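You operate a simulated robot arm through the tools that you are given. There is no shell and no other tool. Be economical: measure what you need, move in short steps, check, and stop when the job is done.

Carry out the task below with a simulated two-armed robot. There is one attempt and no reset: what you move stays moved.

Task
Put one of the green caps from the top of the green-legged bench on top of the green cone shade. Then shut the discs drawer. Then fetch the green card from the top of the grey cabinet and set it on the frame of the square light. Do these in the order given.

It is judged by the outcome, as a careful person would: the job done as asked, and still so three seconds after it is handed in. It fails if anything else is knocked over, pushed out of place, dropped, spilled or broken. A push-on lid holds only when it is set on centred and level and pressed home; a screw cap is set on level and turned clockwise until tight.

Robot
Two 6-joint arms with two-finger grippers on one trunk, on a base that drives. Base frame: it is fixed to the floor where the robot stands at the start and does not move with it; the origin is under the middle of the robot, x ahead of it, y to its left, z up; the surface under the hand at the start is at about z = 820. Lengths are in mm, angles in degrees, forces in N, time in s.
The left shoulder is at the start at [30, 178, 1013], the right one opposite. With the tool pointing down near the work surface each hand reaches from about 480 to 840 mm from the robot's upright axis, wherever it stands, measured 20 degrees to its own side. Places, roughly: discs drawer [-500, 3200, 700]; frame of the square light (15x15 cm) [-1120, 3480, 880]; green cap (3x3x3 cm) [700, 100, 800]; green cap (4x4x2 cm) [400, 300, 800]; green card [-500, 3500, 750]. Payload 2.54 kg a hand.
The tool frame of a hand sits at the grasp point between the pads (the TCP): z along the fingers, y along the line on which they close. The tips reach 30 mm beyond it. Largest opening 116 mm; the body of the gripper starts 95 mm behind the TCP.
Orientation is that of the tool frame in the base frame, as [roll, pitch, yaw] about the fixed x, y, z axes, in that order (R = Rz(yaw) Ry(pitch) Rx(roll)). With the fingers straight down and closing along the base's y, the tool's x points along the base's -x, its y along +y and its z along -z.

Tools
- The arms move only by the tool step_arm. It takes "left_deltas", "right_deltas" or both (then of equal length, played together; a hand with none holds still); each is text: rows parted by semicolons, each of 7 numbers parted by spaces: the turn, a rotation vector about the tool's x, y, z in units of 90 degrees (1.0 is 90 degrees), then the shift along the tool's x, y, z in units of 250 mm (1.0 is 250 mm), then the closure, from 0 (fully open) to 1 (shut). In form: ax ay az tx ty tz jaw; .... A call has 1 to 8 rows; each row is the pose to reach, as a shift and turn from the pose commanded when the call began, along the tool's axes at that moment. A call with a number of a shift or a turn outside -1 to 1 is refused whole. Each row takes 0.2 s and may step no farther than 50 mm and 8.6 degrees from the row before; otherwise, or with a gripper value out of range, the whole call is refused. Where a pose cannot be reached the arm comes as near as it can. A force on the tool above 40 N (or 10 N above the force at the start of the call, whichever is more), or a blocked arm, ends the call early, and 0.2 s more pass. Each finger travels about 153 mm/s and halts on what it meets, pressing with about 36 N; the grip force reading is that of the motor and also rises with nothing between the fingers. The clock runs only during rows and for 0.2 s after the last one: add rows that repeat a pose to give the fingers time. It gives the time, the measured TCP pose, the force on the tool (base axes), the opening and the grip force at its end, in the units of the frame above (readings bear some noise), with the torque about the TCP (base axes, N m) and any sound that the robot's microphone picked up.
- Cameras (640 x 400 px; columns grow to the right, rows downward): "scene" is now at [42.6, 8.6, 1721.4]; the picture's right is [0.10, -1.00, 0.00], its down [-0.82, -0.08, -0.57] and it looks along [0.56, 0.05, -0.82] (base axes); focal length 286 px, centre (320, 200). "left" rides on the left gripper at [69, 15, -122] in its tool frame; the picture's right is [-0.21, 0.98, 0.00], its down [-0.83, -0.18, -0.53] and it looks along [-0.52, -0.11, 0.85] (tool axes); focal length 251 px, centre (320, 200). "right" rides on the right gripper at [69, -15, -122] in its tool frame; the picture's right is [0.21, 0.98, 0.00], its down [-0.83, 0.18, -0.53] and it looks along [-0.52, 0.11, 0.85] (tool axes); focal length 251 px, centre (320, 200). There is no depth. A picture from a camera that has moved, and an enlarged one, comes with that camera's place and axes in the base frame and with its lens. The place of the scene camera against the robot may be out by one fixed shift of up to 12 mm in any direction.
- snapshot(camera): a new picture of that camera. The clock stands still meanwhile.
- raise_lower(by): slides the trunk up (or, below 0, down) by that many mm; the arms and the scene camera ride with it, the base frame stays. It gives what a move gives, with no picture.
- base_move(legs): drives the robot by 1 to 6 legs, each [ahead, left, turn to the left] in mm, mm and degrees, along the robot's own axes; the way and the turn of a leg run together, so that a leg with both is an arc; at most 1500 mm and 180 degrees a leg. The arms and the cameras ride along, it lands a little off, and it stops where it bumps. It gives what a move gives.
- turn_head(pan, tilt): turns the head with the scene camera to pan (to the left, within 143 degrees either way) and tilt (down, from -29 to 69), counted from straight ahead of the robot. It gives what a move gives.
- zoom(camera, box): a new picture of the part [left, top, right, bottom] of that camera's present view, enlarged. The clock stands still meanwhile.
- hand_in(): hands the job in; it is judged then, once.

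Go step by step. Nothing tells you exact positions but the pictures and the camera data: compare them with the known pose of the tool, close in by small moves and look again before you grip or let go. The budget is 165 turns and 118 pictures, counting those below and the enlarged ones. Unless the task says otherwise, let go and move clear before handing in, and close with one line.

The tools are called after "Call:" by a JSON object that holds its "name" and its "arguments". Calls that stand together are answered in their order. step_arm: Moves the arms, as the interface text tells. Its arguments: {"type":"object","properties":{"left_deltas":{"type":"string"},"right_deltas":{"type":"string"}},"required":[]} The other tools are called the same way: raise_lower (by) slides the trunk up or down; base_move (legs) drives the base; turn_head (pan, tilt) turns the head that bears the scene camera; snapshot (camera) takes a picture; zoom (camera, box) takes an enlarged picture of a part of a camera's view; hand_in () hands the job in.

At the start:

```text
t: 0.0
left_ee_pos: [503.4, 318.4, 1182.0]
left_ee_rot: [-180.0, 0.0, -180.0]
left_wrist_force: [0.2, 0.9, 0.5]
left_wrist_torque: [0.04, -0.05, 0.01]
left_finger_gap: 116.1
left_grasp_force: 0.1
right_ee_pos: [538.0, -95.9, 1127.2]
right_ee_rot: [-180.0, 0.0, 180.0]
right_wrist_force: [-0.1, 0.7, -0.9]
right_wrist_torque: [0.01, 0.02, -0.01]
right_finger_gap: 116.2
right_grasp_force: 0.1
trunk travel left (down, up): [-225.0, 315.0]
robot x, y, heading: [2.6, -1.4, -0.2]
head pan, tilt: [5.5, 55.5]
```

scene: 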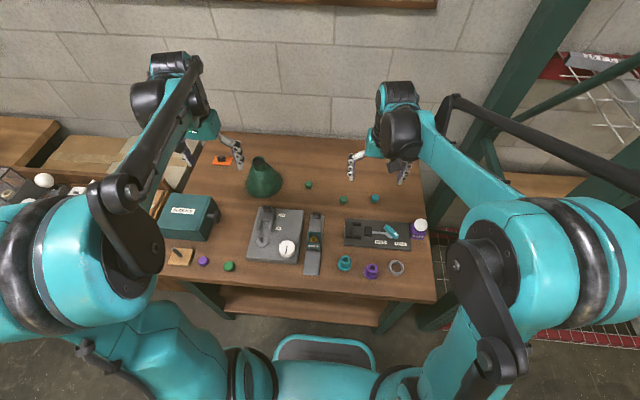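
right: 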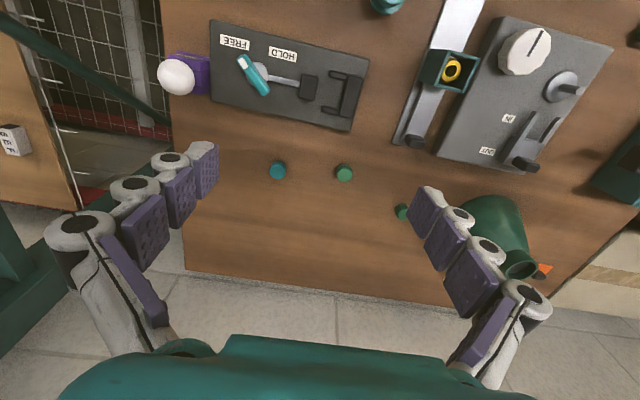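
left: 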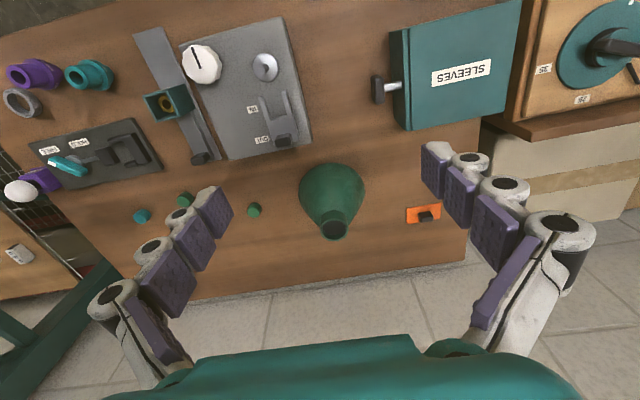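

I see the bench ahead with small green caps near the back and one at the front-left, and the green cone shade near the back-left. I'll zoom in to identify things.

Call:
{"name": "zoom", "arguments": {"camera": "scene", "box": [220, 140, 420, 265]}}

Call:
{"name": "zoom", "arguments": {"camera": "scene", "box": [140, 180, 300, 280]}}

Call:
{"name": "zoom", "arguments": {"camera": "left", "box": [100, 120, 420, 320]}}

```text
3.20 times, centred on (320, 202) of scene
camera zoom: at [42.6, 8.6, 1721.4], right [0.1, -1.0, 0.0], down [-0.82, -0.08, -0.57], along [0.56, 0.05, -0.82], focal length 914 px, centre (320, 192)
```

zoom: 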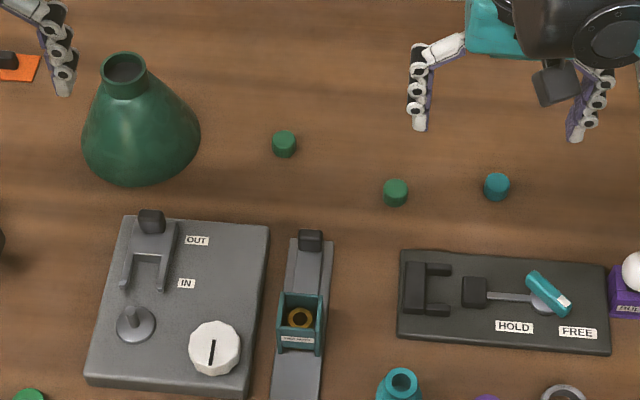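

```text
4.00 times, centred on (220, 230) of scene
camera zoom: at [42.6, 8.6, 1721.4], right [0.1, -1.0, 0.0], down [-0.82, -0.08, -0.57], along [0.56, 0.05, -0.82], focal length 1142 px, centre (720, 80)
```

zoom: 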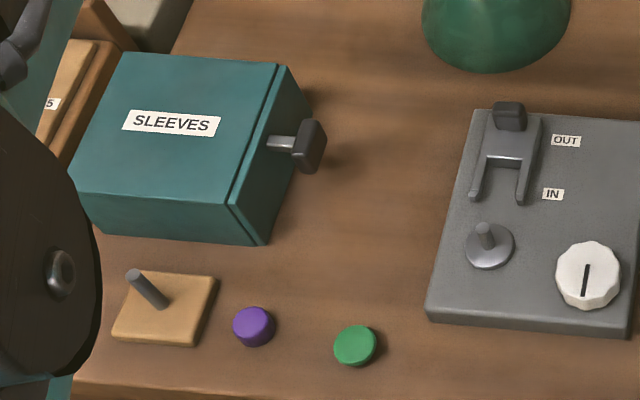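

```text
2.00 times, centred on (260, 220) of left
camera zoom: at [433.4, 333.0, 1303.9], right [0.21, 0.98, 0.0], down [0.83, -0.18, 0.53], along [0.52, -0.11, -0.85], focal length 503 px, centre (440, 160)
```

zoom: 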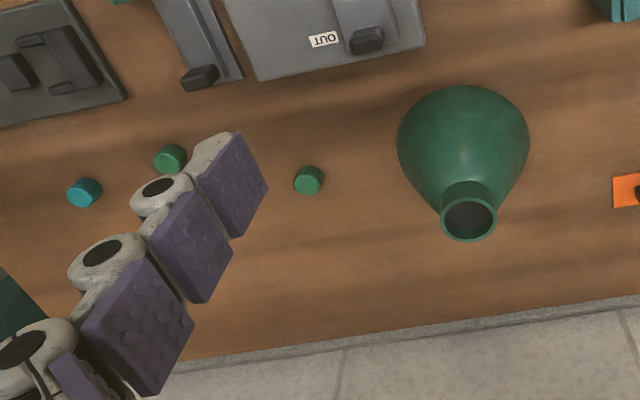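

The shade seems to have an open or dark top. I'll zoom in there and on the caps to compare sizes.

Call:
{"name": "zoom", "arguments": {"camera": "left", "box": [290, 200, 370, 250]}}

Call:
{"name": "zoom", "arguments": {"camera": "scene", "box": [235, 145, 299, 185]}}

Call:
{"name": "zoom", "arguments": {"camera": "scene", "box": [190, 245, 254, 285]}}

Call:
{"name": "zoom", "arguments": {"camera": "scene", "box": [296, 170, 360, 210]}}

```text
8.00 times, centred on (330, 225) of left
camera zoom: at [433.4, 333.0, 1303.9], right [0.21, 0.98, 0.0], down [0.83, -0.18, 0.53], along [0.52, -0.11, -0.85], focal length 2012 px, centre (240, 0)
```

zoom: 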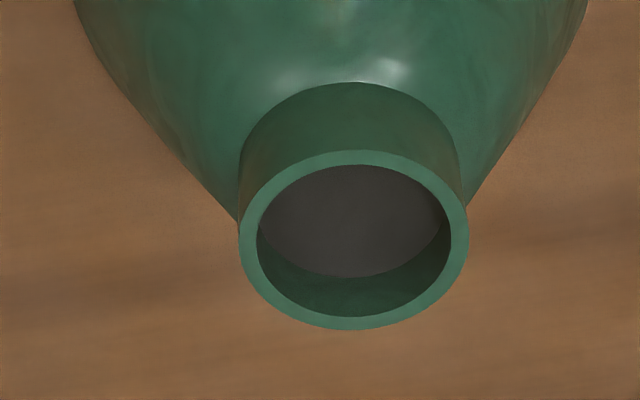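

```text
10.00 times, centred on (267, 165) of scene
camera zoom: at [42.6, 8.6, 1721.4], right [0.1, -1.0, 0.0], down [-0.82, -0.08, -0.57], along [0.56, 0.05, -0.82], focal length 2856 px, centre (850, 550)
```

zoom: 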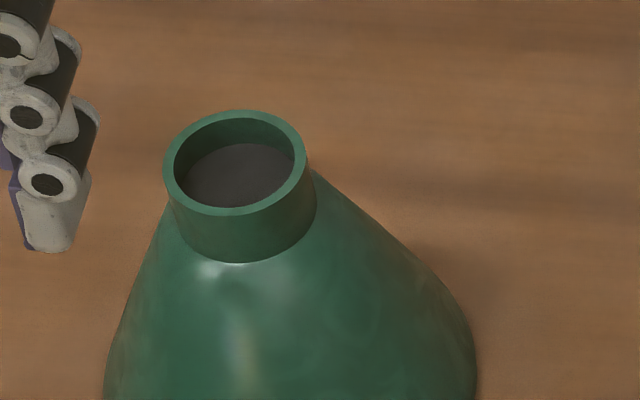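

```text
10.00 times, centred on (222, 265) of scene
camera zoom: at [42.6, 8.6, 1721.4], right [0.1, -1.0, 0.0], down [-0.82, -0.08, -0.57], along [0.56, 0.05, -0.82], focal length 2856 px, centre (1300, -450)
```

zoom: 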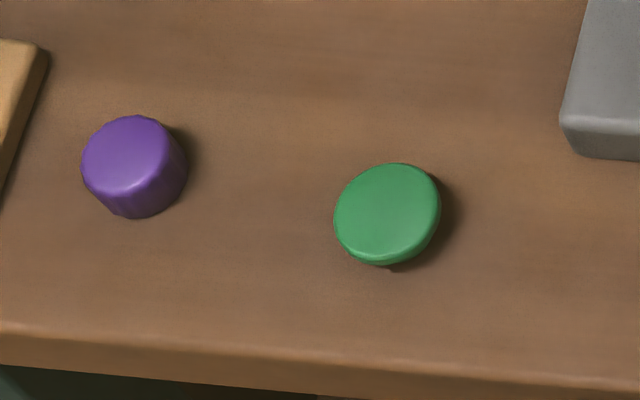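

```text
10.00 times, centred on (328, 190) of scene
camera zoom: at [42.6, 8.6, 1721.4], right [0.1, -1.0, 0.0], down [-0.82, -0.08, -0.57], along [0.56, 0.05, -0.82], focal length 2856 px, centre (240, 300)
```

zoom: 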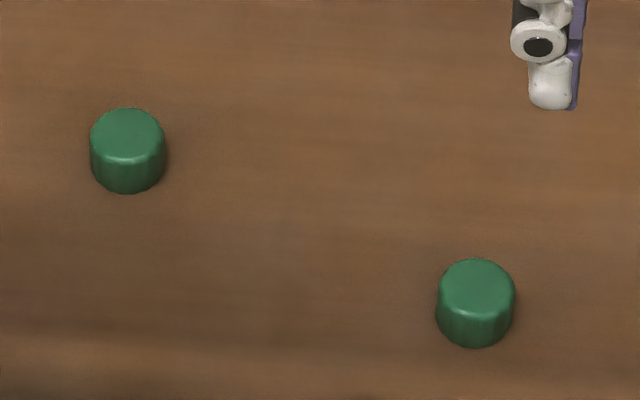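

The shade has a shallow recessed top (about 43 mm inside), so the small 30 mm green cap will sit in it. I take the nearest cap to be at about (712,118,835) and move the left hand above it.

Call:
{"name": "step_arm", "arguments": {"left_deltas": "0 0 0 -0.104 -0.1 0.111 0;0 0 0 -0.209 -0.2 0.222 0;0 0 0 -0.313 -0.3 0.333 0;0 0 0 -0.418 -0.4 0.444 0;0 0 0 -0.522 -0.5 0.555 0;0 0 0 -0.627 -0.6 0.666 0;0 0 0 -0.731 -0.7 0.777 0.2;0 0 0 -0.836 -0.8 0.888 0.3"}}

Call:
{"name": "snapshot", "arguments": {"camera": "left"}}

Call:
{"name": "snapshot", "arguments": {"camera": "scene"}}

```text
t: 1.8
left_ee_pos: [711.6, 116.7, 959.8]
left_ee_rot: [180.0, -0.1, -179.9]
left_wrist_force: [-0.2, -0.6, -0.9]
left_wrist_torque: [-0.01, 0.01, 0.0]
left_finger_gap: 81.1
left_grasp_force: 0.0
right_ee_pos: [540.6, -97.0, 1127.2]
right_ee_rot: [-179.9, -0.1, -180.0]
right_wrist_force: [0.3, 0.0, -1.0]
right_wrist_torque: [0.02, 0.04, 0.01]
right_finger_gap: 116.0
right_grasp_force: 0.1
trunk travel left (down, up): [-225.0, 315.0]
robot x, y, heading: [-0.1, 2.0, 0.1]
head pan, tilt: [5.5, 55.5]
```

```text
107 pictures are left
camera left: at [642.1, 131.2, 1080.9], right [0.21, 0.98, 0.0], down [0.83, -0.18, 0.53], along [0.52, -0.11, -0.85], focal length 251 px, centre (320, 200)
```

left: 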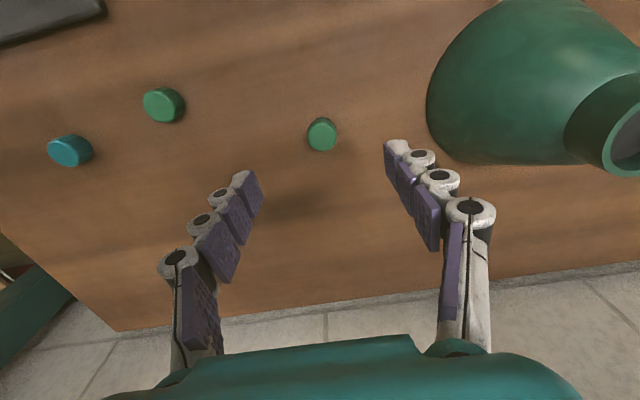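

```text
106 pictures are left
camera scene: at [44.8, 7.6, 1721.3], right [0.1, -1.0, 0.0], down [-0.82, -0.08, -0.56], along [0.56, 0.05, -0.83], focal length 286 px, centre (320, 200)
```

scene: 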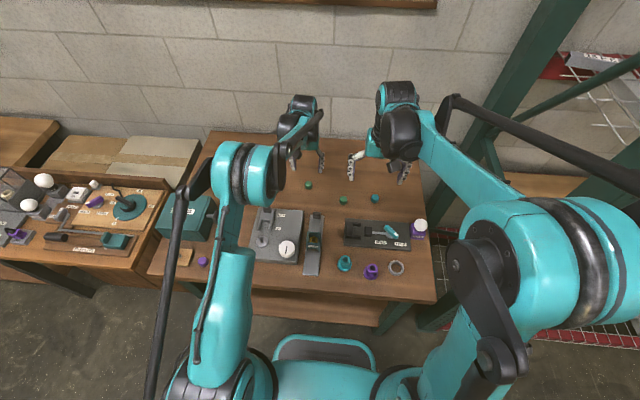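

The cap is at about (716,119). I'll descend over it and look again before gripping.

Call:
{"name": "step_arm", "arguments": {"left_deltas": "0 0 0 -0.016 0.006 0.1 0.4;0 0 0 -0.016 0.006 0.2 0.45;0 0 0 -0.016 0.006 0.29 0.45;0 0 0 -0.016 0.006 0.34 0.45"}}

Call:
{"name": "snapshot", "arguments": {"camera": "left"}}

Call:
{"name": "zoom", "arguments": {"camera": "scene", "box": [270, 140, 350, 190]}}

```text
t: 2.8
left_ee_pos: [715.0, 117.7, 875.9]
left_ee_rot: [180.0, 0.0, 180.0]
left_wrist_force: [-0.2, 0.2, -0.1]
left_wrist_torque: [0.0, 0.0, 0.0]
left_finger_gap: 63.8
left_grasp_force: 0.1
right_ee_pos: [540.1, -96.2, 1127.9]
right_ee_rot: [-179.9, 0.0, -179.9]
right_wrist_force: [0.7, -0.7, 0.6]
right_wrist_torque: [-0.02, 0.0, 0.0]
right_finger_gap: 116.1
right_grasp_force: 0.0
trunk travel left (down, up): [-225.0, 315.0]
robot x, y, heading: [1.8, -0.4, -0.2]
head pan, tilt: [5.5, 55.5]
```

```text
105 pictures are left
camera left: at [645.5, 133.6, 997.6], right [0.21, 0.98, 0.0], down [0.83, -0.18, 0.53], along [0.52, -0.11, -0.85], focal length 251 px, centre (320, 200)
```

left: 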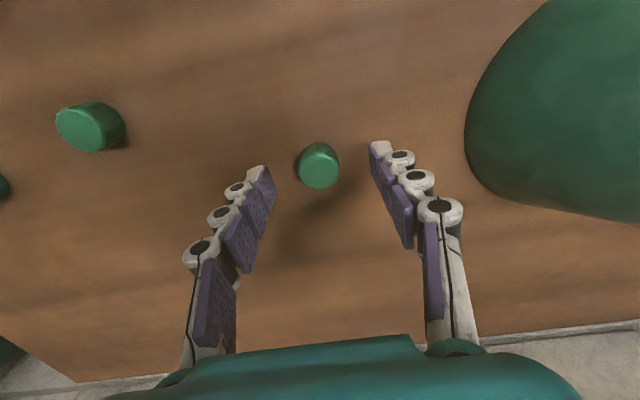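

```text
8.00 times, centred on (310, 165) of scene
camera zoom: at [42.7, 8.6, 1721.4], right [0.1, -1.0, 0.0], down [-0.82, -0.08, -0.57], along [0.56, 0.05, -0.82], focal length 2285 px, centre (400, 480)
```

zoom: 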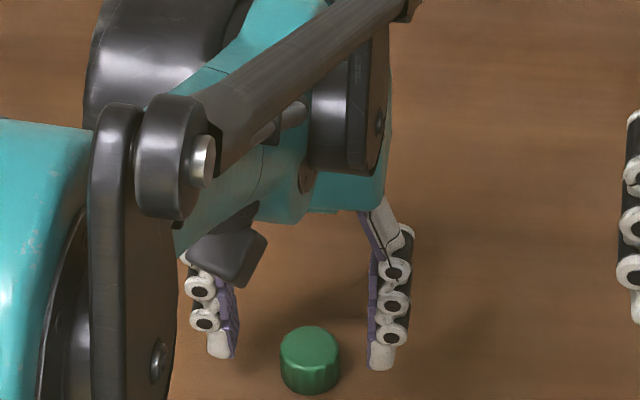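

Cap is centred between the tips. I'll go down 11 mm and close.

Call:
{"name": "step_arm", "arguments": {"left_deltas": "0 0 0 0 0.003 0.044 0.45;0 0 0 0 0.003 0.044 0.65;0 0 0 0 0.003 0.044 0.8;0 0 0 0 0.003 0.044 0.9;0 0 0 0 0.003 0.044 0.9;0 0 0 0 0.003 0.044 0.9"}}

Call:
{"name": "snapshot", "arguments": {"camera": "left"}}

```text
t: 4.2
left_ee_pos: [715.7, 119.9, 865.3]
left_ee_rot: [-179.9, 0.0, 180.0]
left_wrist_force: [-0.9, -0.3, 0.4]
left_wrist_torque: [-0.03, 0.01, 0.0]
left_finger_gap: 27.9
left_grasp_force: 36.1
right_ee_pos: [538.2, -95.1, 1127.6]
right_ee_rot: [-180.0, 0.0, 180.0]
right_wrist_force: [-0.6, 0.2, -0.3]
right_wrist_torque: [-0.01, -0.03, 0.0]
right_finger_gap: 116.0
right_grasp_force: 0.0
trunk travel left (down, up): [-225.0, 315.0]
robot x, y, heading: [-0.9, 5.0, 0.1]
head pan, tilt: [5.5, 55.5]
```

```text
103 pictures are left
camera left: at [646.0, 134.5, 987.1], right [0.21, 0.98, 0.0], down [0.83, -0.18, 0.53], along [0.52, -0.11, -0.85], focal length 251 px, centre (320, 200)
```

left: 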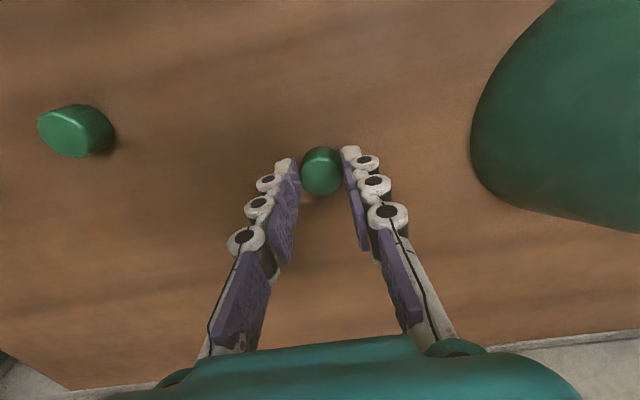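

Cap is gripped. I'll lift straight up well above the shade's top and look at it.

Call:
{"name": "step_arm", "arguments": {"left_deltas": "0 0 0 0 0 -0.18 0.9;0 0 0 0 0 -0.36 0.9;0 0 0 0 0 -0.54 0.9;0 0 0 0 0 -0.72 0.9;0 0 0 0 0 -0.9 0.9;0 0 0 0 0.18 -0.9 0.9;0 0 0 0 0.36 -0.9 0.9;0 0 0 0 0.48 -0.9 0.9"}}

Call:
{"name": "snapshot", "arguments": {"camera": "left"}}

```text
t: 6.0
left_ee_pos: [716.9, 241.5, 1088.5]
left_ee_rot: [180.0, 0.1, 180.0]
left_wrist_force: [0.2, -0.7, -0.2]
left_wrist_torque: [-0.04, -0.01, -0.03]
left_finger_gap: 28.0
left_grasp_force: 36.0
right_ee_pos: [538.8, -95.2, 1128.1]
right_ee_rot: [180.0, 0.1, 180.0]
right_wrist_force: [1.1, -0.1, -0.2]
right_wrist_torque: [-0.01, -0.01, 0.03]
right_finger_gap: 116.1
right_grasp_force: 0.1
trunk travel left (down, up): [-225.0, 315.0]
robot x, y, heading: [1.9, -0.6, -0.2]
head pan, tilt: [5.5, 55.5]
```

```text
102 pictures are left
camera left: at [646.9, 255.9, 1210.7], right [0.22, 0.98, 0.0], down [0.83, -0.18, 0.53], along [0.52, -0.12, -0.85], focal length 251 px, centre (320, 200)
```

left: 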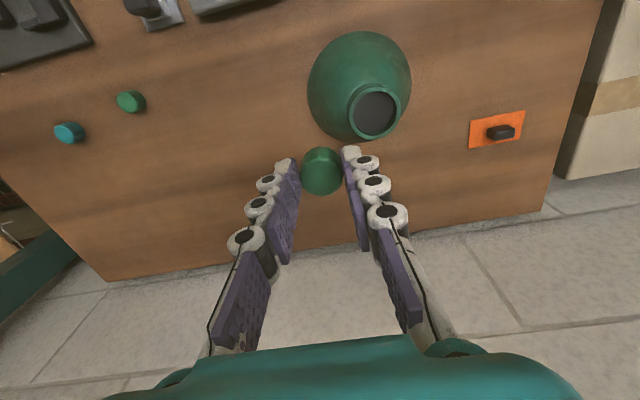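

The views agree on the rim centre at about (716,296) with its top near z=953. I'll move over it at z≈1030 and check alignment.

Call:
{"name": "step_arm", "arguments": {"left_deltas": "0 0 0 0.002 0.11 0 0.9;0 0 0 0.002 0.218 0 0.9;0 0 0 0.002 0.218 0.12 0.9;0 0 0 0.002 0.218 0.236 0.9;0 0 0 0.002 0.218 0.236 0.9"}}

Call:
{"name": "snapshot", "arguments": {"camera": "left"}}

Call:
{"name": "zoom", "arguments": {"camera": "scene", "box": [208, 130, 304, 190]}}

Call:
{"name": "snapshot", "arguments": {"camera": "right"}}

```text
t: 7.2
left_ee_pos: [715.8, 296.4, 1029.7]
left_ee_rot: [-180.0, 0.1, -180.0]
left_wrist_force: [-0.7, 0.2, -0.5]
left_wrist_torque: [0.01, 0.01, -0.01]
left_finger_gap: 27.9
left_grasp_force: 35.7
right_ee_pos: [539.0, -95.1, 1127.2]
right_ee_rot: [180.0, 0.1, -179.9]
right_wrist_force: [-0.8, 0.0, 0.1]
right_wrist_torque: [0.02, 0.01, 0.01]
right_finger_gap: 115.9
right_grasp_force: 0.1
trunk travel left (down, up): [-225.0, 315.0]
robot x, y, heading: [-1.0, 2.1, -0.0]
head pan, tilt: [5.5, 55.5]
```

```text
101 pictures are left
camera left: at [645.6, 310.9, 1152.0], right [0.21, 0.98, 0.0], down [0.83, -0.18, 0.53], along [0.52, -0.11, -0.85], focal length 251 px, centre (320, 200)
```

left: 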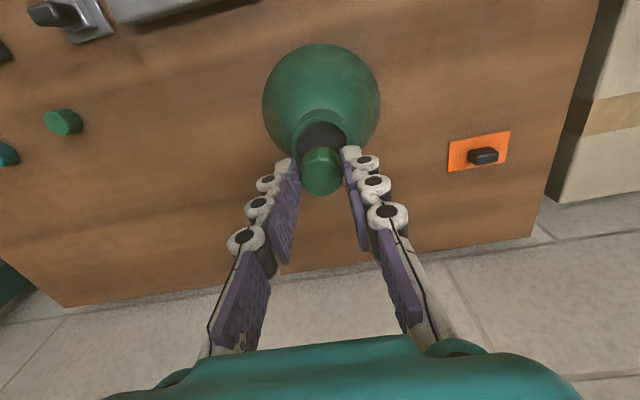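

```text
6.67 times, centred on (256, 160) of scene
camera zoom: at [42.3, 8.2, 1721.4], right [0.1, -1.0, 0.0], down [-0.82, -0.08, -0.57], along [0.56, 0.05, -0.82], focal length 1904 px, centre (747, 467)
```

zoom: 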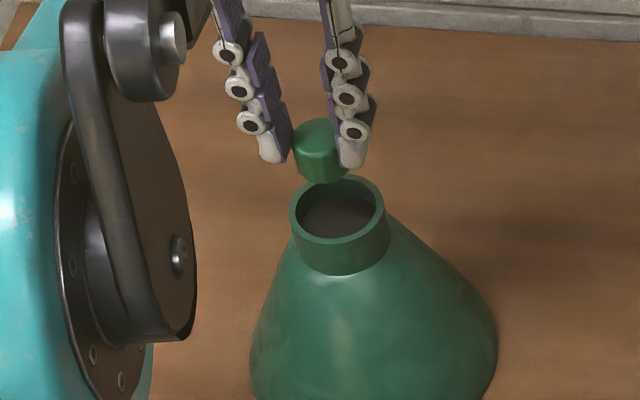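

```text
99 pictures are left
camera right: at [469.5, -112.0, 1249.5], right [-0.21, 0.98, 0.0], down [0.83, 0.18, 0.53], along [0.52, 0.11, -0.85], focal length 251 px, centre (320, 200)
```

right: 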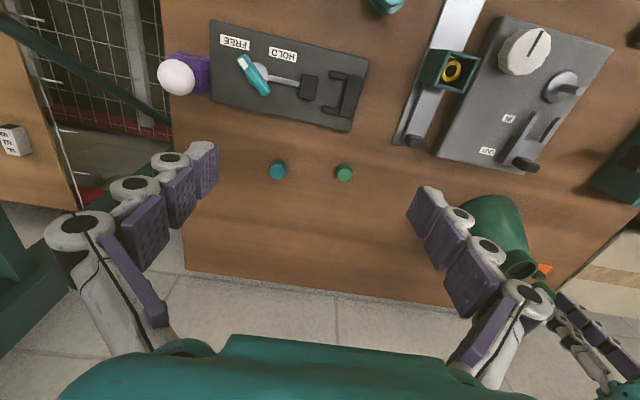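

Laterally aligned; checking the fore-aft alignment by an enlargement.

Call:
{"name": "zoom", "arguments": {"camera": "left", "box": [272, 95, 368, 205]}}

```text
3.64 times, centred on (320, 150) of left
camera zoom: at [645.6, 310.9, 1152.0], right [0.21, 0.98, 0.0], down [0.83, -0.18, 0.53], along [0.52, -0.11, -0.85], focal length 914 px, centre (320, 382)
```

zoom: 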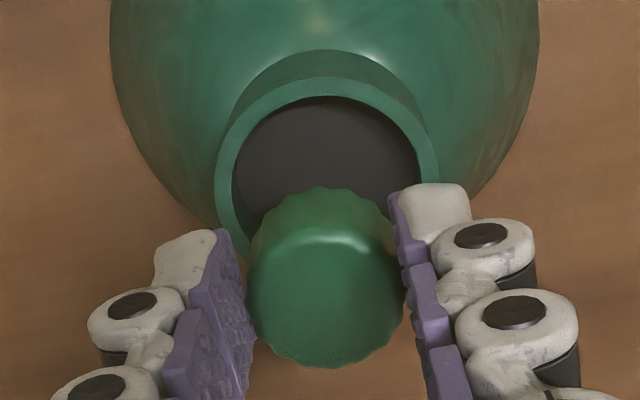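

Aligned within 1–2 mm. I'll lower with small corrections, gently near the end.

Call:
{"name": "step_arm", "arguments": {"left_deltas": "0 0 0 -0.005 0.004 0.06 0.9;0 0 0 -0.005 0.004 0.11 0.9;0 0 0 -0.005 0.004 0.14 0.9;0 0 0 -0.005 0.004 0.155 0.9;0 0 0 -0.005 0.004 0.164 0.9;0 0 0 -0.005 0.004 0.164 0.9"}}

Call:
{"name": "zoom", "arguments": {"camera": "left", "box": [272, 95, 368, 205]}}

Call:
{"name": "zoom", "arguments": {"camera": "scene", "box": [228, 140, 292, 180]}}

```text
t: 8.2
left_ee_pos: [716.3, 297.4, 994.9]
left_ee_rot: [179.9, 0.3, -180.0]
left_wrist_force: [-2.1, -0.8, 18.3]
left_wrist_torque: [-0.09, 0.09, 0.03]
left_finger_gap: 27.6
left_grasp_force: 35.8
right_ee_pos: [537.2, -96.8, 1128.5]
right_ee_rot: [179.9, 0.0, 180.0]
right_wrist_force: [-0.3, -0.2, 0.2]
right_wrist_torque: [0.0, 0.03, 0.02]
right_finger_gap: 116.2
right_grasp_force: 0.1
trunk travel left (down, up): [-225.0, 315.0]
robot x, y, heading: [-1.0, -0.0, 0.3]
head pan, tilt: [5.5, 55.5]
stopped in row 5 (left hand): the force on the tool passed its limit at 46 N (the readings are from after the stop); the commanded pose is now the measured one
```

```text
3.64 times, centred on (320, 150) of left
camera zoom: at [646.7, 310.4, 1117.5], right [0.21, 0.98, 0.0], down [0.82, -0.18, 0.54], along [0.53, -0.11, -0.84], focal length 914 px, centre (320, 382)
```

zoom: 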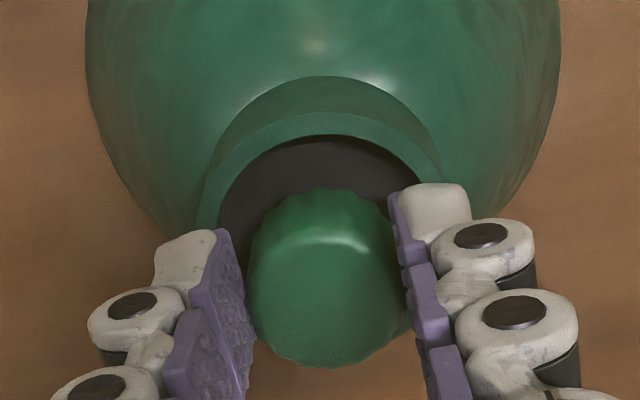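

```text
10.00 times, centred on (260, 160) of scene
camera zoom: at [40.1, 7.4, 1721.6], right [0.1, -1.0, 0.0], down [-0.82, -0.08, -0.57], along [0.56, 0.05, -0.82], focal length 2856 px, centre (920, 600)
```

zoom: 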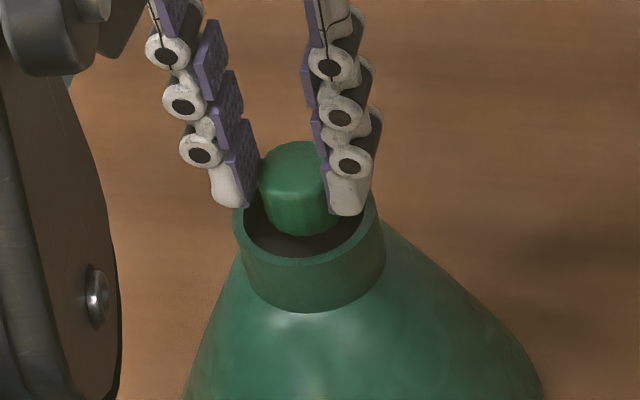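

The hand met something at z=995; I need to know whether it is the cap on the recess floor or fingers on the rim. I look through the right camera.

Call:
{"name": "zoom", "arguments": {"camera": "right", "box": [480, 220, 640, 320]}}

```text
4.00 times, centred on (560, 270) of right
camera zoom: at [468.1, -112.7, 1250.2], right [-0.21, 0.98, 0.0], down [0.82, 0.18, 0.54], along [0.52, 0.11, -0.84], focal length 1006 px, centre (-640, -80)
```

zoom: 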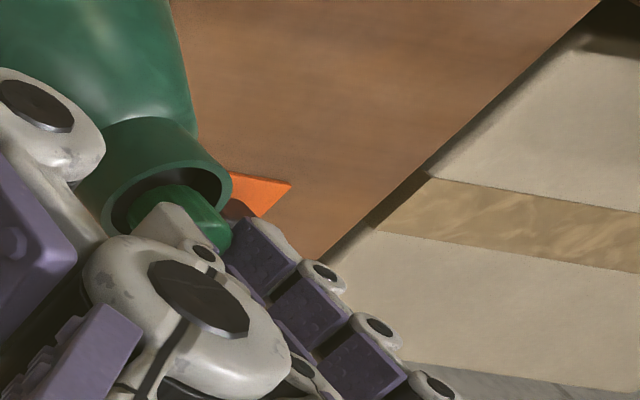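

The cap appears to be inside the recess mouth and centred enough that only the floor or finger tips on the rim could stop it. I'll ease off 1 mm and open slightly, so that any drop is tiny.

Call:
{"name": "step_arm", "arguments": {"left_deltas": "0 0 0 0 0 -0.004 0.9;0 0 0 0 0 -0.004 0.9"}}

Call:
{"name": "zoom", "arguments": {"camera": "scene", "box": [244, 148, 276, 168]}}

```text
t: 8.8
left_ee_pos: [716.1, 295.8, 995.9]
left_ee_rot: [179.9, 0.4, -179.9]
left_wrist_force: [-1.7, -2.3, 18.5]
left_wrist_torque: [-0.1, 0.11, -0.01]
left_finger_gap: 28.0
left_grasp_force: 36.0
right_ee_pos: [538.0, -96.2, 1128.4]
right_ee_rot: [180.0, 0.1, 180.0]
right_wrist_force: [-0.5, 0.2, 0.1]
right_wrist_torque: [0.05, -0.03, 0.01]
right_finger_gap: 116.0
right_grasp_force: 0.2
trunk travel left (down, up): [-225.0, 315.0]
robot x, y, heading: [-0.9, 0.7, -0.2]
head pan, tilt: [5.5, 55.5]
```

```text
16.00 times, centred on (260, 158) of scene
camera zoom: at [40.1, 7.3, 1721.5], right [0.1, -1.0, 0.0], down [-0.82, -0.08, -0.57], along [0.56, 0.05, -0.82], focal length 4570 px, centre (1280, 872)
```

zoom: 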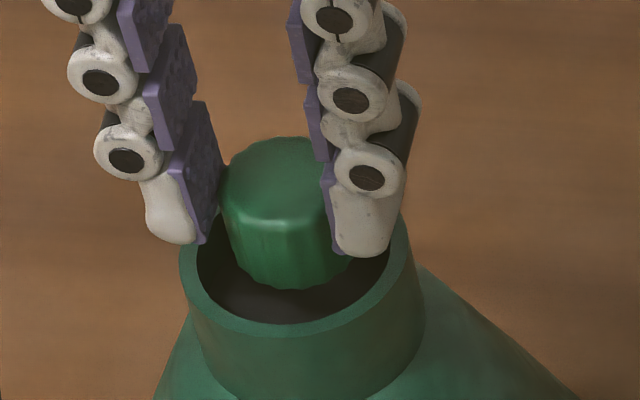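

The contact force is centred beneath the cap, so it seems to rest flat on the shade's top. I'll ease off and open slowly.

Call:
{"name": "step_arm", "arguments": {"left_deltas": "0 0 0 0 0 -0.004 0.9;0 0 0 0 0 -0.004 0.82;0 0 0 0 0 -0.004 0.76;0 0 0 0 0 -0.004 0.7;0 0 0 0 0 -0.004 0.62;0 0 0 0 0 -0.004 0.6"}}

Call:
{"name": "zoom", "arguments": {"camera": "scene", "box": [244, 148, 276, 168]}}

```text
t: 10.2
left_ee_pos: [719.0, 296.7, 996.3]
left_ee_rot: [179.8, 0.3, -179.9]
left_wrist_force: [1.0, -0.1, -0.4]
left_wrist_torque: [0.01, -0.02, 0.03]
left_finger_gap: 46.2
left_grasp_force: 0.1
right_ee_pos: [539.1, -95.2, 1127.3]
right_ee_rot: [-179.9, 0.0, -180.0]
right_wrist_force: [-0.9, -0.3, -0.1]
right_wrist_torque: [0.01, -0.01, 0.0]
right_finger_gap: 116.1
right_grasp_force: 0.0
trunk travel left (down, up): [-225.0, 315.0]
robot x, y, heading: [-0.4, -0.8, 0.2]
head pan, tilt: [5.5, 55.5]
```

```text
16.00 times, centred on (260, 158) of scene
camera zoom: at [43.0, 8.7, 1721.3], right [0.1, -1.0, 0.0], down [-0.82, -0.08, -0.57], along [0.56, 0.05, -0.82], focal length 4570 px, centre (1280, 872)
```

zoom: 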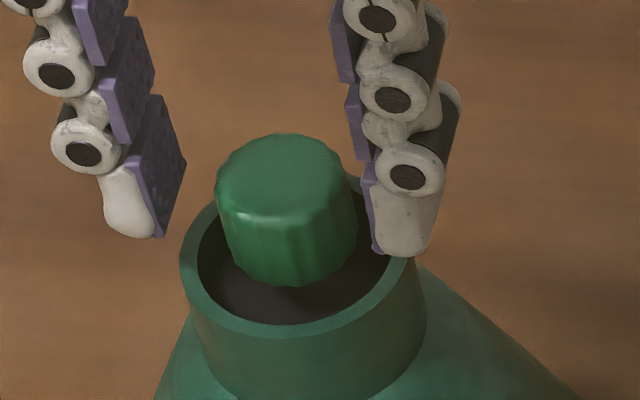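

The cap stayed put. I'll raise the hand and look from above.

Call:
{"name": "step_arm", "arguments": {"left_deltas": "0 0 0 0 0 -0.1 0.5;0 0 0 0 0 -0.2 0.4;0 0 0 0 0 -0.3 0.3;0 0 0 0 0 -0.4 0.3;0 0 0 0.1 0 -0.45 0.3;0 0 0 0.25 0 -0.5 0.3;0 0 0 0.4 0 -0.5 0.3"}}

Call:
{"name": "zoom", "arguments": {"camera": "left", "box": [220, 60, 420, 185]}}

Call:
{"name": "zoom", "arguments": {"camera": "scene", "box": [244, 148, 276, 168]}}

```text
t: 11.8
left_ee_pos: [616.6, 298.8, 1120.2]
left_ee_rot: [-180.0, 0.2, -180.0]
left_wrist_force: [-0.5, 0.7, -1.0]
left_wrist_torque: [-0.01, -0.04, 0.01]
left_finger_gap: 81.0
left_grasp_force: 0.1
right_ee_pos: [538.0, -95.0, 1128.1]
right_ee_rot: [180.0, 0.0, -180.0]
right_wrist_force: [0.3, -0.5, -0.1]
right_wrist_torque: [0.01, -0.01, -0.01]
right_finger_gap: 116.1
right_grasp_force: 0.0
trunk travel left (down, up): [-225.0, 315.0]
robot x, y, heading: [3.1, -2.2, 0.3]
head pan, tilt: [5.5, 55.5]
```

```text
3.20 times, centred on (320, 122) of left
camera zoom: at [546.9, 313.2, 1240.7], right [0.21, 0.98, 0.0], down [0.82, -0.18, 0.54], along [0.53, -0.11, -0.84], focal length 805 px, centre (320, 448)
```

zoom: 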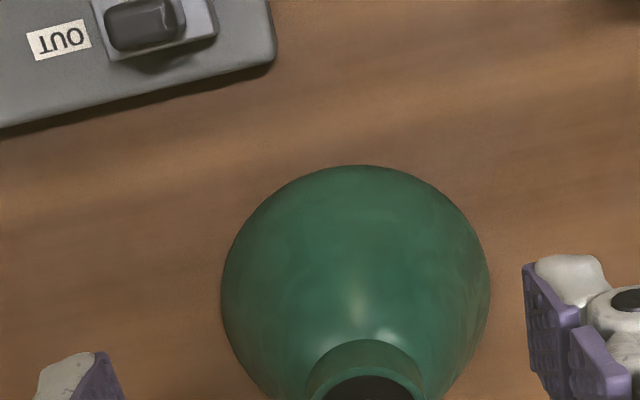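

```text
16.00 times, centred on (260, 158) of scene
camera zoom: at [41.0, 8.8, 1721.4], right [0.1, -1.0, 0.0], down [-0.82, -0.08, -0.57], along [0.56, 0.05, -0.82], focal length 4570 px, centre (1280, 872)
```

zoom: 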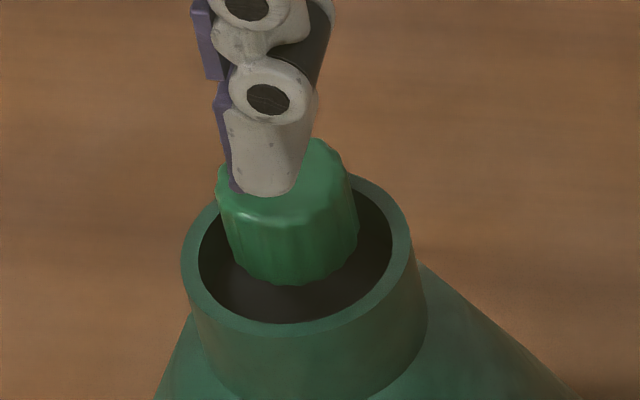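

Call:
{"name": "zoom", "arguments": {"camera": "left", "box": [280, 160, 376, 220]}}

```text
6.67 times, centred on (328, 190) of left
camera zoom: at [546.9, 313.2, 1240.7], right [0.21, 0.98, 0.0], down [0.82, -0.18, 0.54], along [0.53, -0.11, -0.84], focal length 1676 px, centre (267, 267)
```

zoom: 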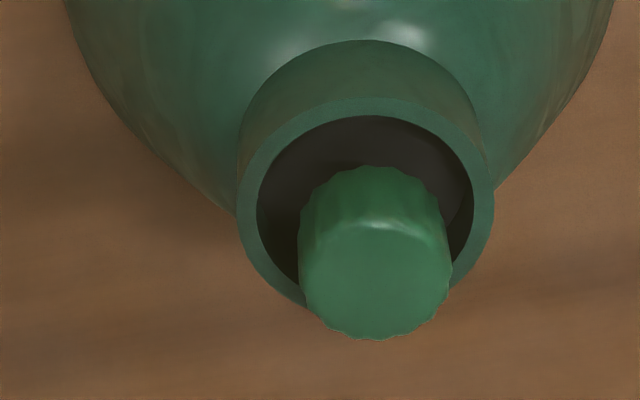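

The cap sits in the recess but about 7 mm towards the back, against the rim's inside. I'll re-grip it at the same pose, lift a little, move it back ~6 mm to centre, and set it down again.

Call:
{"name": "step_arm", "arguments": {"left_deltas": "0 0 0 -0.15 0 0 0.5;0 0 0 -0.3 0 0 0.6;0 0 0 -0.4 0 0.1 0.6;0 0 0 -0.4 0 0.25 0.6;0 0 0 -0.4 0 0.4 0.6;0 0 0 -0.4 0 0.495 0.6;0 0 0 -0.4 0 0.495 0.75;0 0 0 -0.4 0 0.495 0.9"}}

Call:
{"name": "step_arm", "arguments": {"left_deltas": "0 0 0 0 0 0 0.9;0 0 0 0 0 -0.04 0.9;0 0 0 0.024 0 -0.04 0.9;0 0 0 0.024 0 -0.04 0.9"}}

Call:
{"name": "zoom", "arguments": {"camera": "left", "box": [272, 95, 368, 205]}}

Call:
{"name": "zoom", "arguments": {"camera": "scene", "box": [244, 148, 276, 168]}}

```text
t: 13.7
left_ee_pos: [718.1, 299.2, 995.4]
left_ee_rot: [179.9, 0.3, -180.0]
left_wrist_force: [0.1, -0.5, -0.3]
left_wrist_torque: [0.03, -0.01, -0.04]
left_finger_gap: 27.9
left_grasp_force: 35.9
right_ee_pos: [540.1, -96.3, 1127.7]
right_ee_rot: [179.9, 0.1, -180.0]
right_wrist_force: [-0.6, 0.2, -0.4]
right_wrist_torque: [0.02, 0.01, -0.02]
right_finger_gap: 116.0
right_grasp_force: 0.0
trunk travel left (down, up): [-225.0, 315.0]
robot x, y, heading: [-2.4, 2.4, -0.0]
head pan, tilt: [5.5, 55.5]
```

```text
t: 14.7
left_ee_pos: [711.8, 297.7, 1005.8]
left_ee_rot: [180.0, 0.3, -179.9]
left_wrist_force: [0.3, 0.7, 0.0]
left_wrist_torque: [0.0, 0.01, -0.01]
left_finger_gap: 27.8
left_grasp_force: 36.7
right_ee_pos: [538.3, -95.5, 1126.6]
right_ee_rot: [-179.9, 0.0, -180.0]
right_wrist_force: [0.4, 0.2, 0.6]
right_wrist_torque: [0.05, 0.01, 0.0]
right_finger_gap: 116.0
right_grasp_force: 0.0
trunk travel left (down, up): [-225.0, 315.0]
robot x, y, heading: [0.7, -2.5, -0.3]
head pan, tilt: [5.5, 55.5]
```

```text
3.64 times, centred on (320, 150) of left
camera zoom: at [642.3, 312.1, 1127.8], right [0.21, 0.98, 0.0], down [0.82, -0.18, 0.54], along [0.53, -0.11, -0.84], focal length 914 px, centre (320, 382)
```

zoom: 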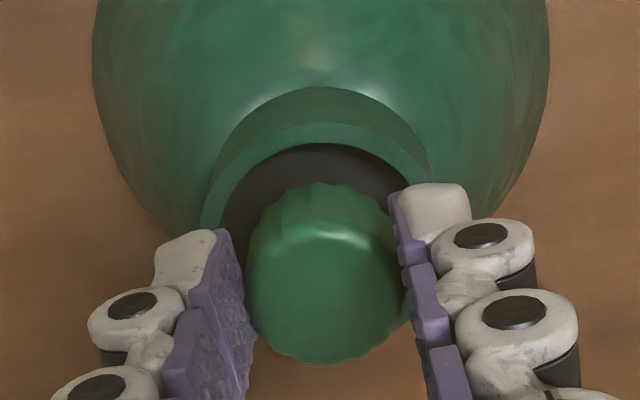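

```text
16.00 times, centred on (260, 158) of scene
camera zoom: at [43.0, 8.6, 1721.4], right [0.1, -1.0, 0.0], down [-0.82, -0.08, -0.57], along [0.56, 0.05, -0.82], focal length 4570 px, centre (1280, 872)
```

zoom: 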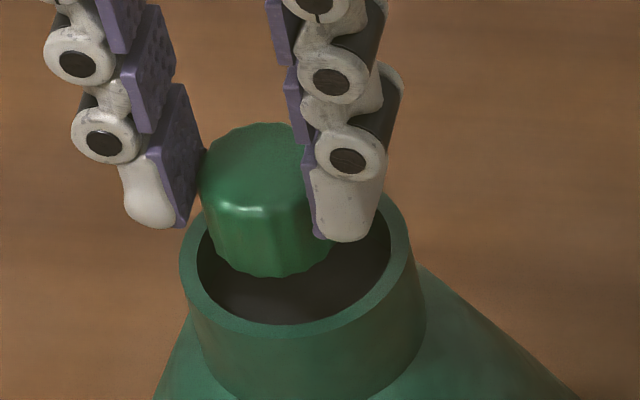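

Now lowering again slowly, with a 2 mm correction to the right.

Call:
{"name": "step_arm", "arguments": {"left_deltas": "0 0 0 0 -0.008 0 0.9;0 0 0 0 -0.008 0.02 0.9;0 0 0 0 -0.008 0.036 0.9;0 0 0 0 -0.008 0.048 0.9;0 0 0 0 -0.008 0.06 0.9;0 0 0 0 -0.008 0.072 0.9;0 0 0 0 -0.008 0.084 0.9;0 0 0 0 -0.008 0.096 0.9"}}

Call:
{"name": "zoom", "arguments": {"camera": "scene", "box": [244, 148, 276, 168]}}

```text
t: 15.9
left_ee_pos: [712.9, 296.4, 996.3]
left_ee_rot: [179.8, 0.6, 180.0]
left_wrist_force: [-1.9, -1.6, 20.4]
left_wrist_torque: [-0.11, 0.07, 0.02]
left_finger_gap: 27.7
left_grasp_force: 35.5
right_ee_pos: [538.3, -96.3, 1127.5]
right_ee_rot: [180.0, 0.0, 179.9]
right_wrist_force: [-0.4, 0.5, 0.2]
right_wrist_torque: [-0.01, 0.02, 0.01]
right_finger_gap: 115.9
right_grasp_force: 0.1
trunk travel left (down, up): [-225.0, 315.0]
robot x, y, heading: [2.7, 1.9, 0.1]
head pan, tilt: [5.5, 55.5]
stopped in row 6 (left hand): the force on the tool passed its limit at 47 N (the readings are from after the stop); the commanded pose is now the measured one
```

```text
16.00 times, centred on (260, 158) of scene
camera zoom: at [40.5, 7.5, 1721.5], right [0.1, -1.0, 0.0], down [-0.82, -0.08, -0.57], along [0.56, 0.05, -0.82], focal length 4570 px, centre (1280, 872)
```

zoom: 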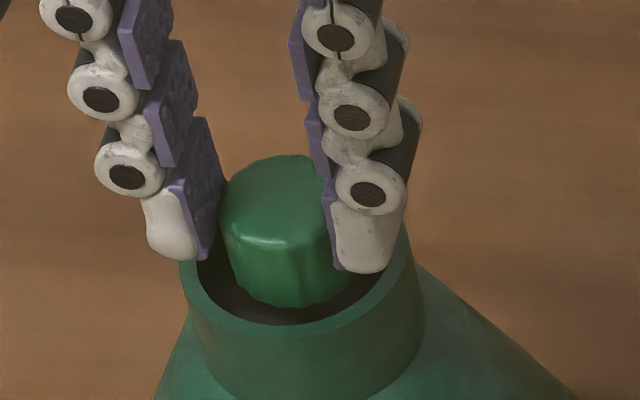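

Contact at the same height and now centred: a flat seat. Releasing.

Call:
{"name": "step_arm", "arguments": {"left_deltas": "0 0 0 0 0 -0.008 0.9;0 0 0 0 0 -0.008 0.82;0 0 0 0 0 -0.008 0.76;0 0 0 0 0 -0.008 0.7;0 0 0 0 0 -0.008 0.6;0 0 0 0 0 -0.1 0.5;0 0 0 0 0 -0.25 0.4;0 0 0 0 0 -0.4 0.3"}}

Call:
{"name": "step_arm", "arguments": {"left_deltas": "0 0 0 0.15 0 -0.1 0.3;0 0 0 0.3 0 -0.2 0.3;0 0 0 0.45 0 -0.3 0.3;0 0 0 0.6 0 -0.3 0.3;0 0 0 0.8 0 -0.3 0.3"}}

Call:
{"name": "zoom", "arguments": {"camera": "scene", "box": [228, 140, 292, 180]}}

Call:
{"name": "snapshot", "arguments": {"camera": "left"}}

```text
t: 17.7
left_ee_pos: [711.9, 296.3, 1097.2]
left_ee_rot: [179.8, 0.6, -180.0]
left_wrist_force: [-0.6, -0.7, 0.1]
left_wrist_torque: [-0.01, 0.01, 0.02]
left_finger_gap: 81.3
left_grasp_force: 0.0
right_ee_pos: [539.3, -95.5, 1128.2]
right_ee_rot: [180.0, -0.1, 180.0]
right_wrist_force: [-0.1, 0.7, -1.3]
right_wrist_torque: [0.03, -0.01, 0.01]
right_finger_gap: 116.2
right_grasp_force: 0.1
trunk travel left (down, up): [-225.0, 315.0]
robot x, y, heading: [-4.1, 2.5, -0.2]
head pan, tilt: [5.5, 55.5]
```

```text
t: 18.9
left_ee_pos: [508.6, 295.2, 1168.7]
left_ee_rot: [179.8, 0.6, -180.0]
left_wrist_force: [-0.2, -0.6, 0.5]
left_wrist_torque: [-0.01, -0.02, 0.01]
left_finger_gap: 81.1
left_grasp_force: 0.0
right_ee_pos: [537.1, -95.1, 1128.3]
right_ee_rot: [-180.0, 0.2, -180.0]
right_wrist_force: [-0.5, -0.4, -0.3]
right_wrist_torque: [-0.01, -0.04, 0.0]
right_finger_gap: 116.1
right_grasp_force: 0.1
trunk travel left (down, up): [-225.0, 315.0]
robot x, y, heading: [-1.7, -1.8, 0.2]
head pan, tilt: [5.5, 55.5]
```

```text
10.00 times, centred on (260, 160) of scene
camera zoom: at [39.7, 8.3, 1721.5], right [0.1, -1.0, 0.0], down [-0.82, -0.08, -0.57], along [0.56, 0.05, -0.82], focal length 2856 px, centre (920, 600)
```

zoom: 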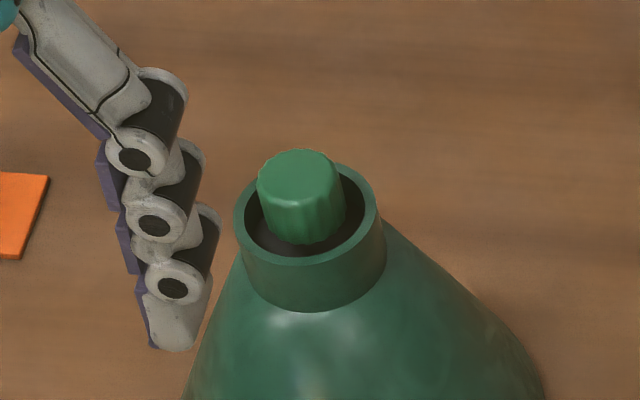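

```text
85 pictures are left
camera left: at [438.4, 309.4, 1289.5], right [0.21, 0.98, 0.01], down [0.82, -0.18, 0.54], along [0.53, -0.11, -0.84], focal length 251 px, centre (320, 200)
```

left: 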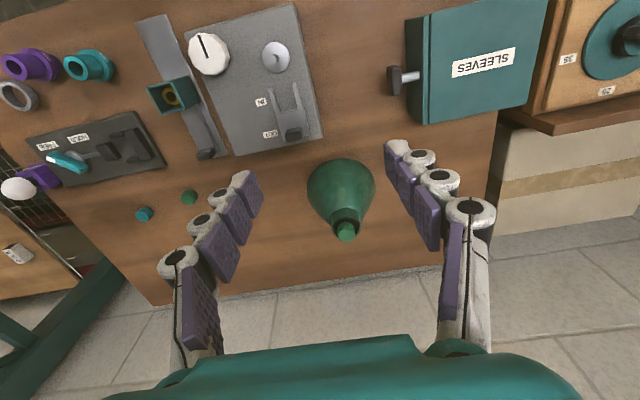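

The cap sits on top of the shade. Next I look to the left for the cabinet and the way there.

Call:
{"name": "turn_head", "arguments": {"pan": 95, "tilt": 20}}

Call:
{"name": "snapshot", "arguments": {"camera": "scene"}}

```text
t: 20.5
left_ee_pos: [512.5, 296.0, 1167.8]
left_ee_rot: [179.8, 0.5, -179.9]
left_wrist_force: [0.1, -0.5, 0.4]
left_wrist_torque: [0.03, 0.04, -0.01]
left_finger_gap: 81.0
left_grasp_force: 0.1
right_ee_pos: [539.6, -96.0, 1127.1]
right_ee_rot: [-180.0, 0.0, 179.8]
right_wrist_force: [-0.8, -0.7, -0.4]
right_wrist_torque: [0.01, -0.01, 0.01]
right_finger_gap: 116.2
right_grasp_force: 0.1
trunk travel left (down, up): [-225.0, 315.0]
robot x, y, heading: [-3.8, 3.7, -0.1]
head pan, tilt: [95.0, 20.0]
```

```text
84 pictures are left
camera scene: at [-36.2, 94.7, 1774.1], right [1.0, 0.09, 0.0], down [0.03, -0.34, -0.94], along [-0.08, 0.94, -0.34], focal length 286 px, centre (320, 200)
```

scene: 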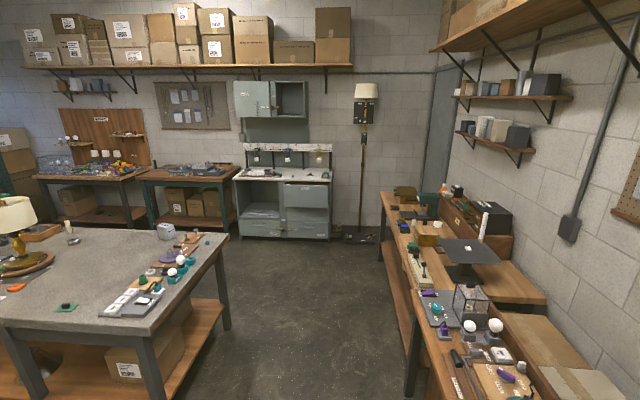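

Call:
{"name": "zoom", "arguments": {"camera": "scene", "box": [135, 130, 345, 260]}}

Call:
{"name": "zoom", "arguments": {"camera": "scene", "box": [230, 135, 340, 245]}}

```text
3.05 times, centred on (240, 195) of scene
camera zoom: at [-36.2, 94.7, 1774.1], right [1.0, 0.09, 0.0], down [0.03, -0.34, -0.94], along [-0.08, 0.94, -0.34], focal length 870 px, centre (564, 215)
```

zoom: 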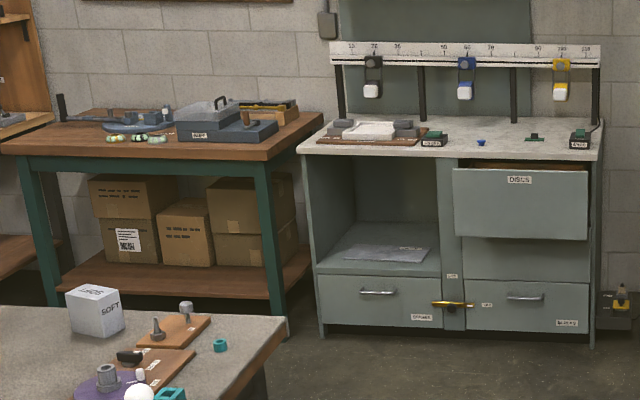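

```text
3.64 times, centred on (285, 190) of scene
camera zoom: at [-36.2, 94.7, 1774.1], right [1.0, 0.09, 0.0], down [0.03, -0.34, -0.94], along [-0.08, 0.94, -0.34], focal length 1039 px, centre (447, 236)
```

zoom: 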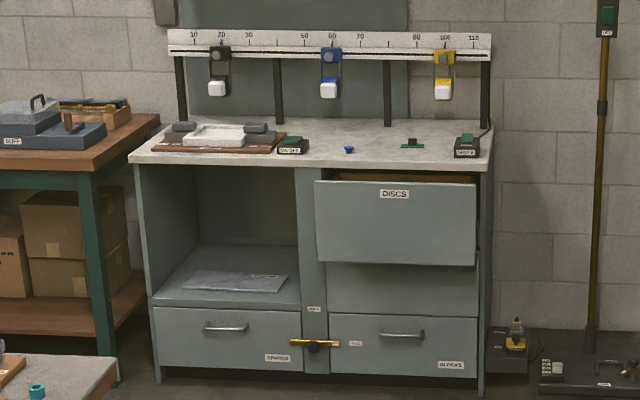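

The grey cabinet is ahead-left: the discs drawer is pulled out, the green card (with a small knob) is on its top, and the white square light with its frame is on the left of the top. I'll raise the trunk a bit for travel, turn left and drive up the corridor.

Call:
{"name": "raise_lower", "arguments": {"by": 100}}

Call:
{"name": "base_move", "arguments": {"legs": [[0, 0, 90], [1100, 280, 0], [1000, 0, 0]]}}

Call:
{"name": "turn_head", "arguments": {"pan": 5, "tilt": 35}}

Call:
{"name": "snapshot", "arguments": {"camera": "scene"}}

```text
t: 21.9
left_ee_pos: [511.8, 295.8, 1267.2]
left_ee_rot: [179.8, 0.5, 180.0]
left_wrist_force: [0.2, 0.5, 0.5]
left_wrist_torque: [0.01, 0.02, -0.04]
left_finger_gap: 81.3
left_grasp_force: 0.0
right_ee_pos: [538.9, -95.8, 1227.6]
right_ee_rot: [-180.0, 0.1, -180.0]
right_wrist_force: [0.6, -0.5, -0.1]
right_wrist_torque: [-0.03, -0.02, -0.04]
right_finger_gap: 116.0
right_grasp_force: 0.0
trunk travel left (down, up): [-325.0, 215.0]
robot x, y, heading: [-1.9, 2.2, -0.2]
head pan, tilt: [95.0, 20.0]
```

```text
t: 36.3
left_ee_pos: [-517.9, 2646.6, 1267.2]
left_ee_rot: [179.8, 0.5, -91.3]
left_wrist_force: [0.3, -0.6, -1.3]
left_wrist_torque: [-0.01, -0.03, 0.01]
left_finger_gap: 81.1
left_grasp_force: 0.1
right_ee_pos: [-126.8, 2665.8, 1227.1]
right_ee_rot: [179.9, 0.0, -91.4]
right_wrist_force: [0.4, 0.0, -0.5]
right_wrist_torque: [-0.02, 0.0, -0.02]
right_finger_gap: 115.9
right_grasp_force: 0.0
trunk travel left (down, up): [-325.0, 215.0]
robot x, y, heading: [-235.1, 2128.9, 88.8]
head pan, tilt: [95.0, 20.0]
```

```text
t: 38.0
left_ee_pos: [-518.1, 2647.2, 1268.1]
left_ee_rot: [179.8, 0.5, -91.4]
left_wrist_force: [-0.2, -0.3, -0.1]
left_wrist_torque: [0.0, 0.0, 0.0]
left_finger_gap: 81.2
left_grasp_force: 0.0
right_ee_pos: [-126.4, 2663.7, 1227.0]
right_ee_rot: [-180.0, 0.0, -91.5]
right_wrist_force: [-0.2, 0.2, -0.5]
right_wrist_torque: [-0.03, -0.01, 0.01]
right_finger_gap: 115.9
right_grasp_force: 0.1
trunk travel left (down, up): [-325.0, 215.0]
robot x, y, heading: [-237.7, 2126.2, 88.6]
head pan, tilt: [5.0, 35.0]
```

```text
81 pictures are left
camera scene: at [-240.5, 2188.4, 1850.3], right [1.0, 0.06, 0.0], down [0.04, -0.57, -0.82], along [-0.05, 0.82, -0.57], focal length 286 px, centre (320, 200)
```

scene: 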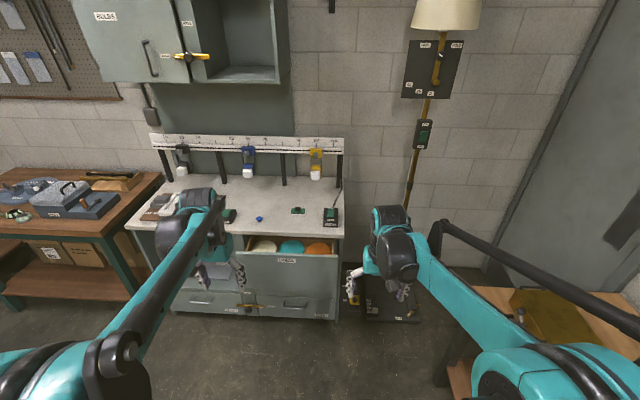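

Call:
{"name": "zoom", "arguments": {"camera": "scene", "box": [220, 190, 360, 325]}}

Call:
{"name": "snapshot", "arguments": {"camera": "left"}}

```text
2.96 times, centred on (290, 258) of scene
camera zoom: at [-240.5, 2188.4, 1850.3], right [1.0, 0.06, 0.0], down [0.04, -0.57, -0.82], along [-0.05, 0.82, -0.57], focal length 846 px, centre (409, 30)
```

zoom: 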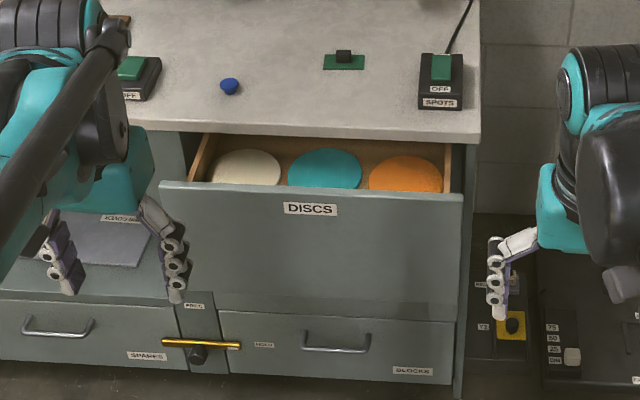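

```text
79 pictures are left
camera left: at [-534.9, 2576.6, 1388.6], right [-0.97, 0.24, 0.0], down [0.2, 0.82, 0.54], along [0.12, 0.53, -0.84], focal length 251 px, centre (320, 200)
```

left: 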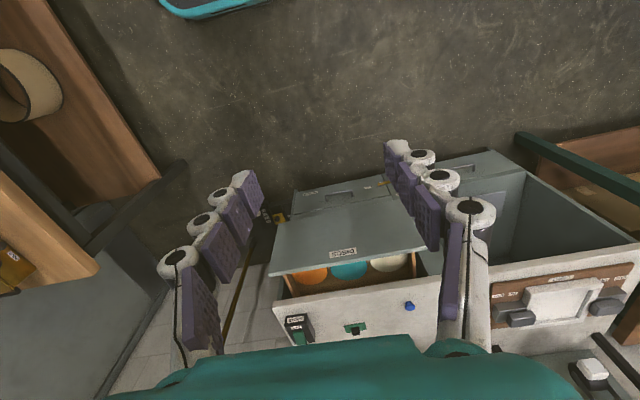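

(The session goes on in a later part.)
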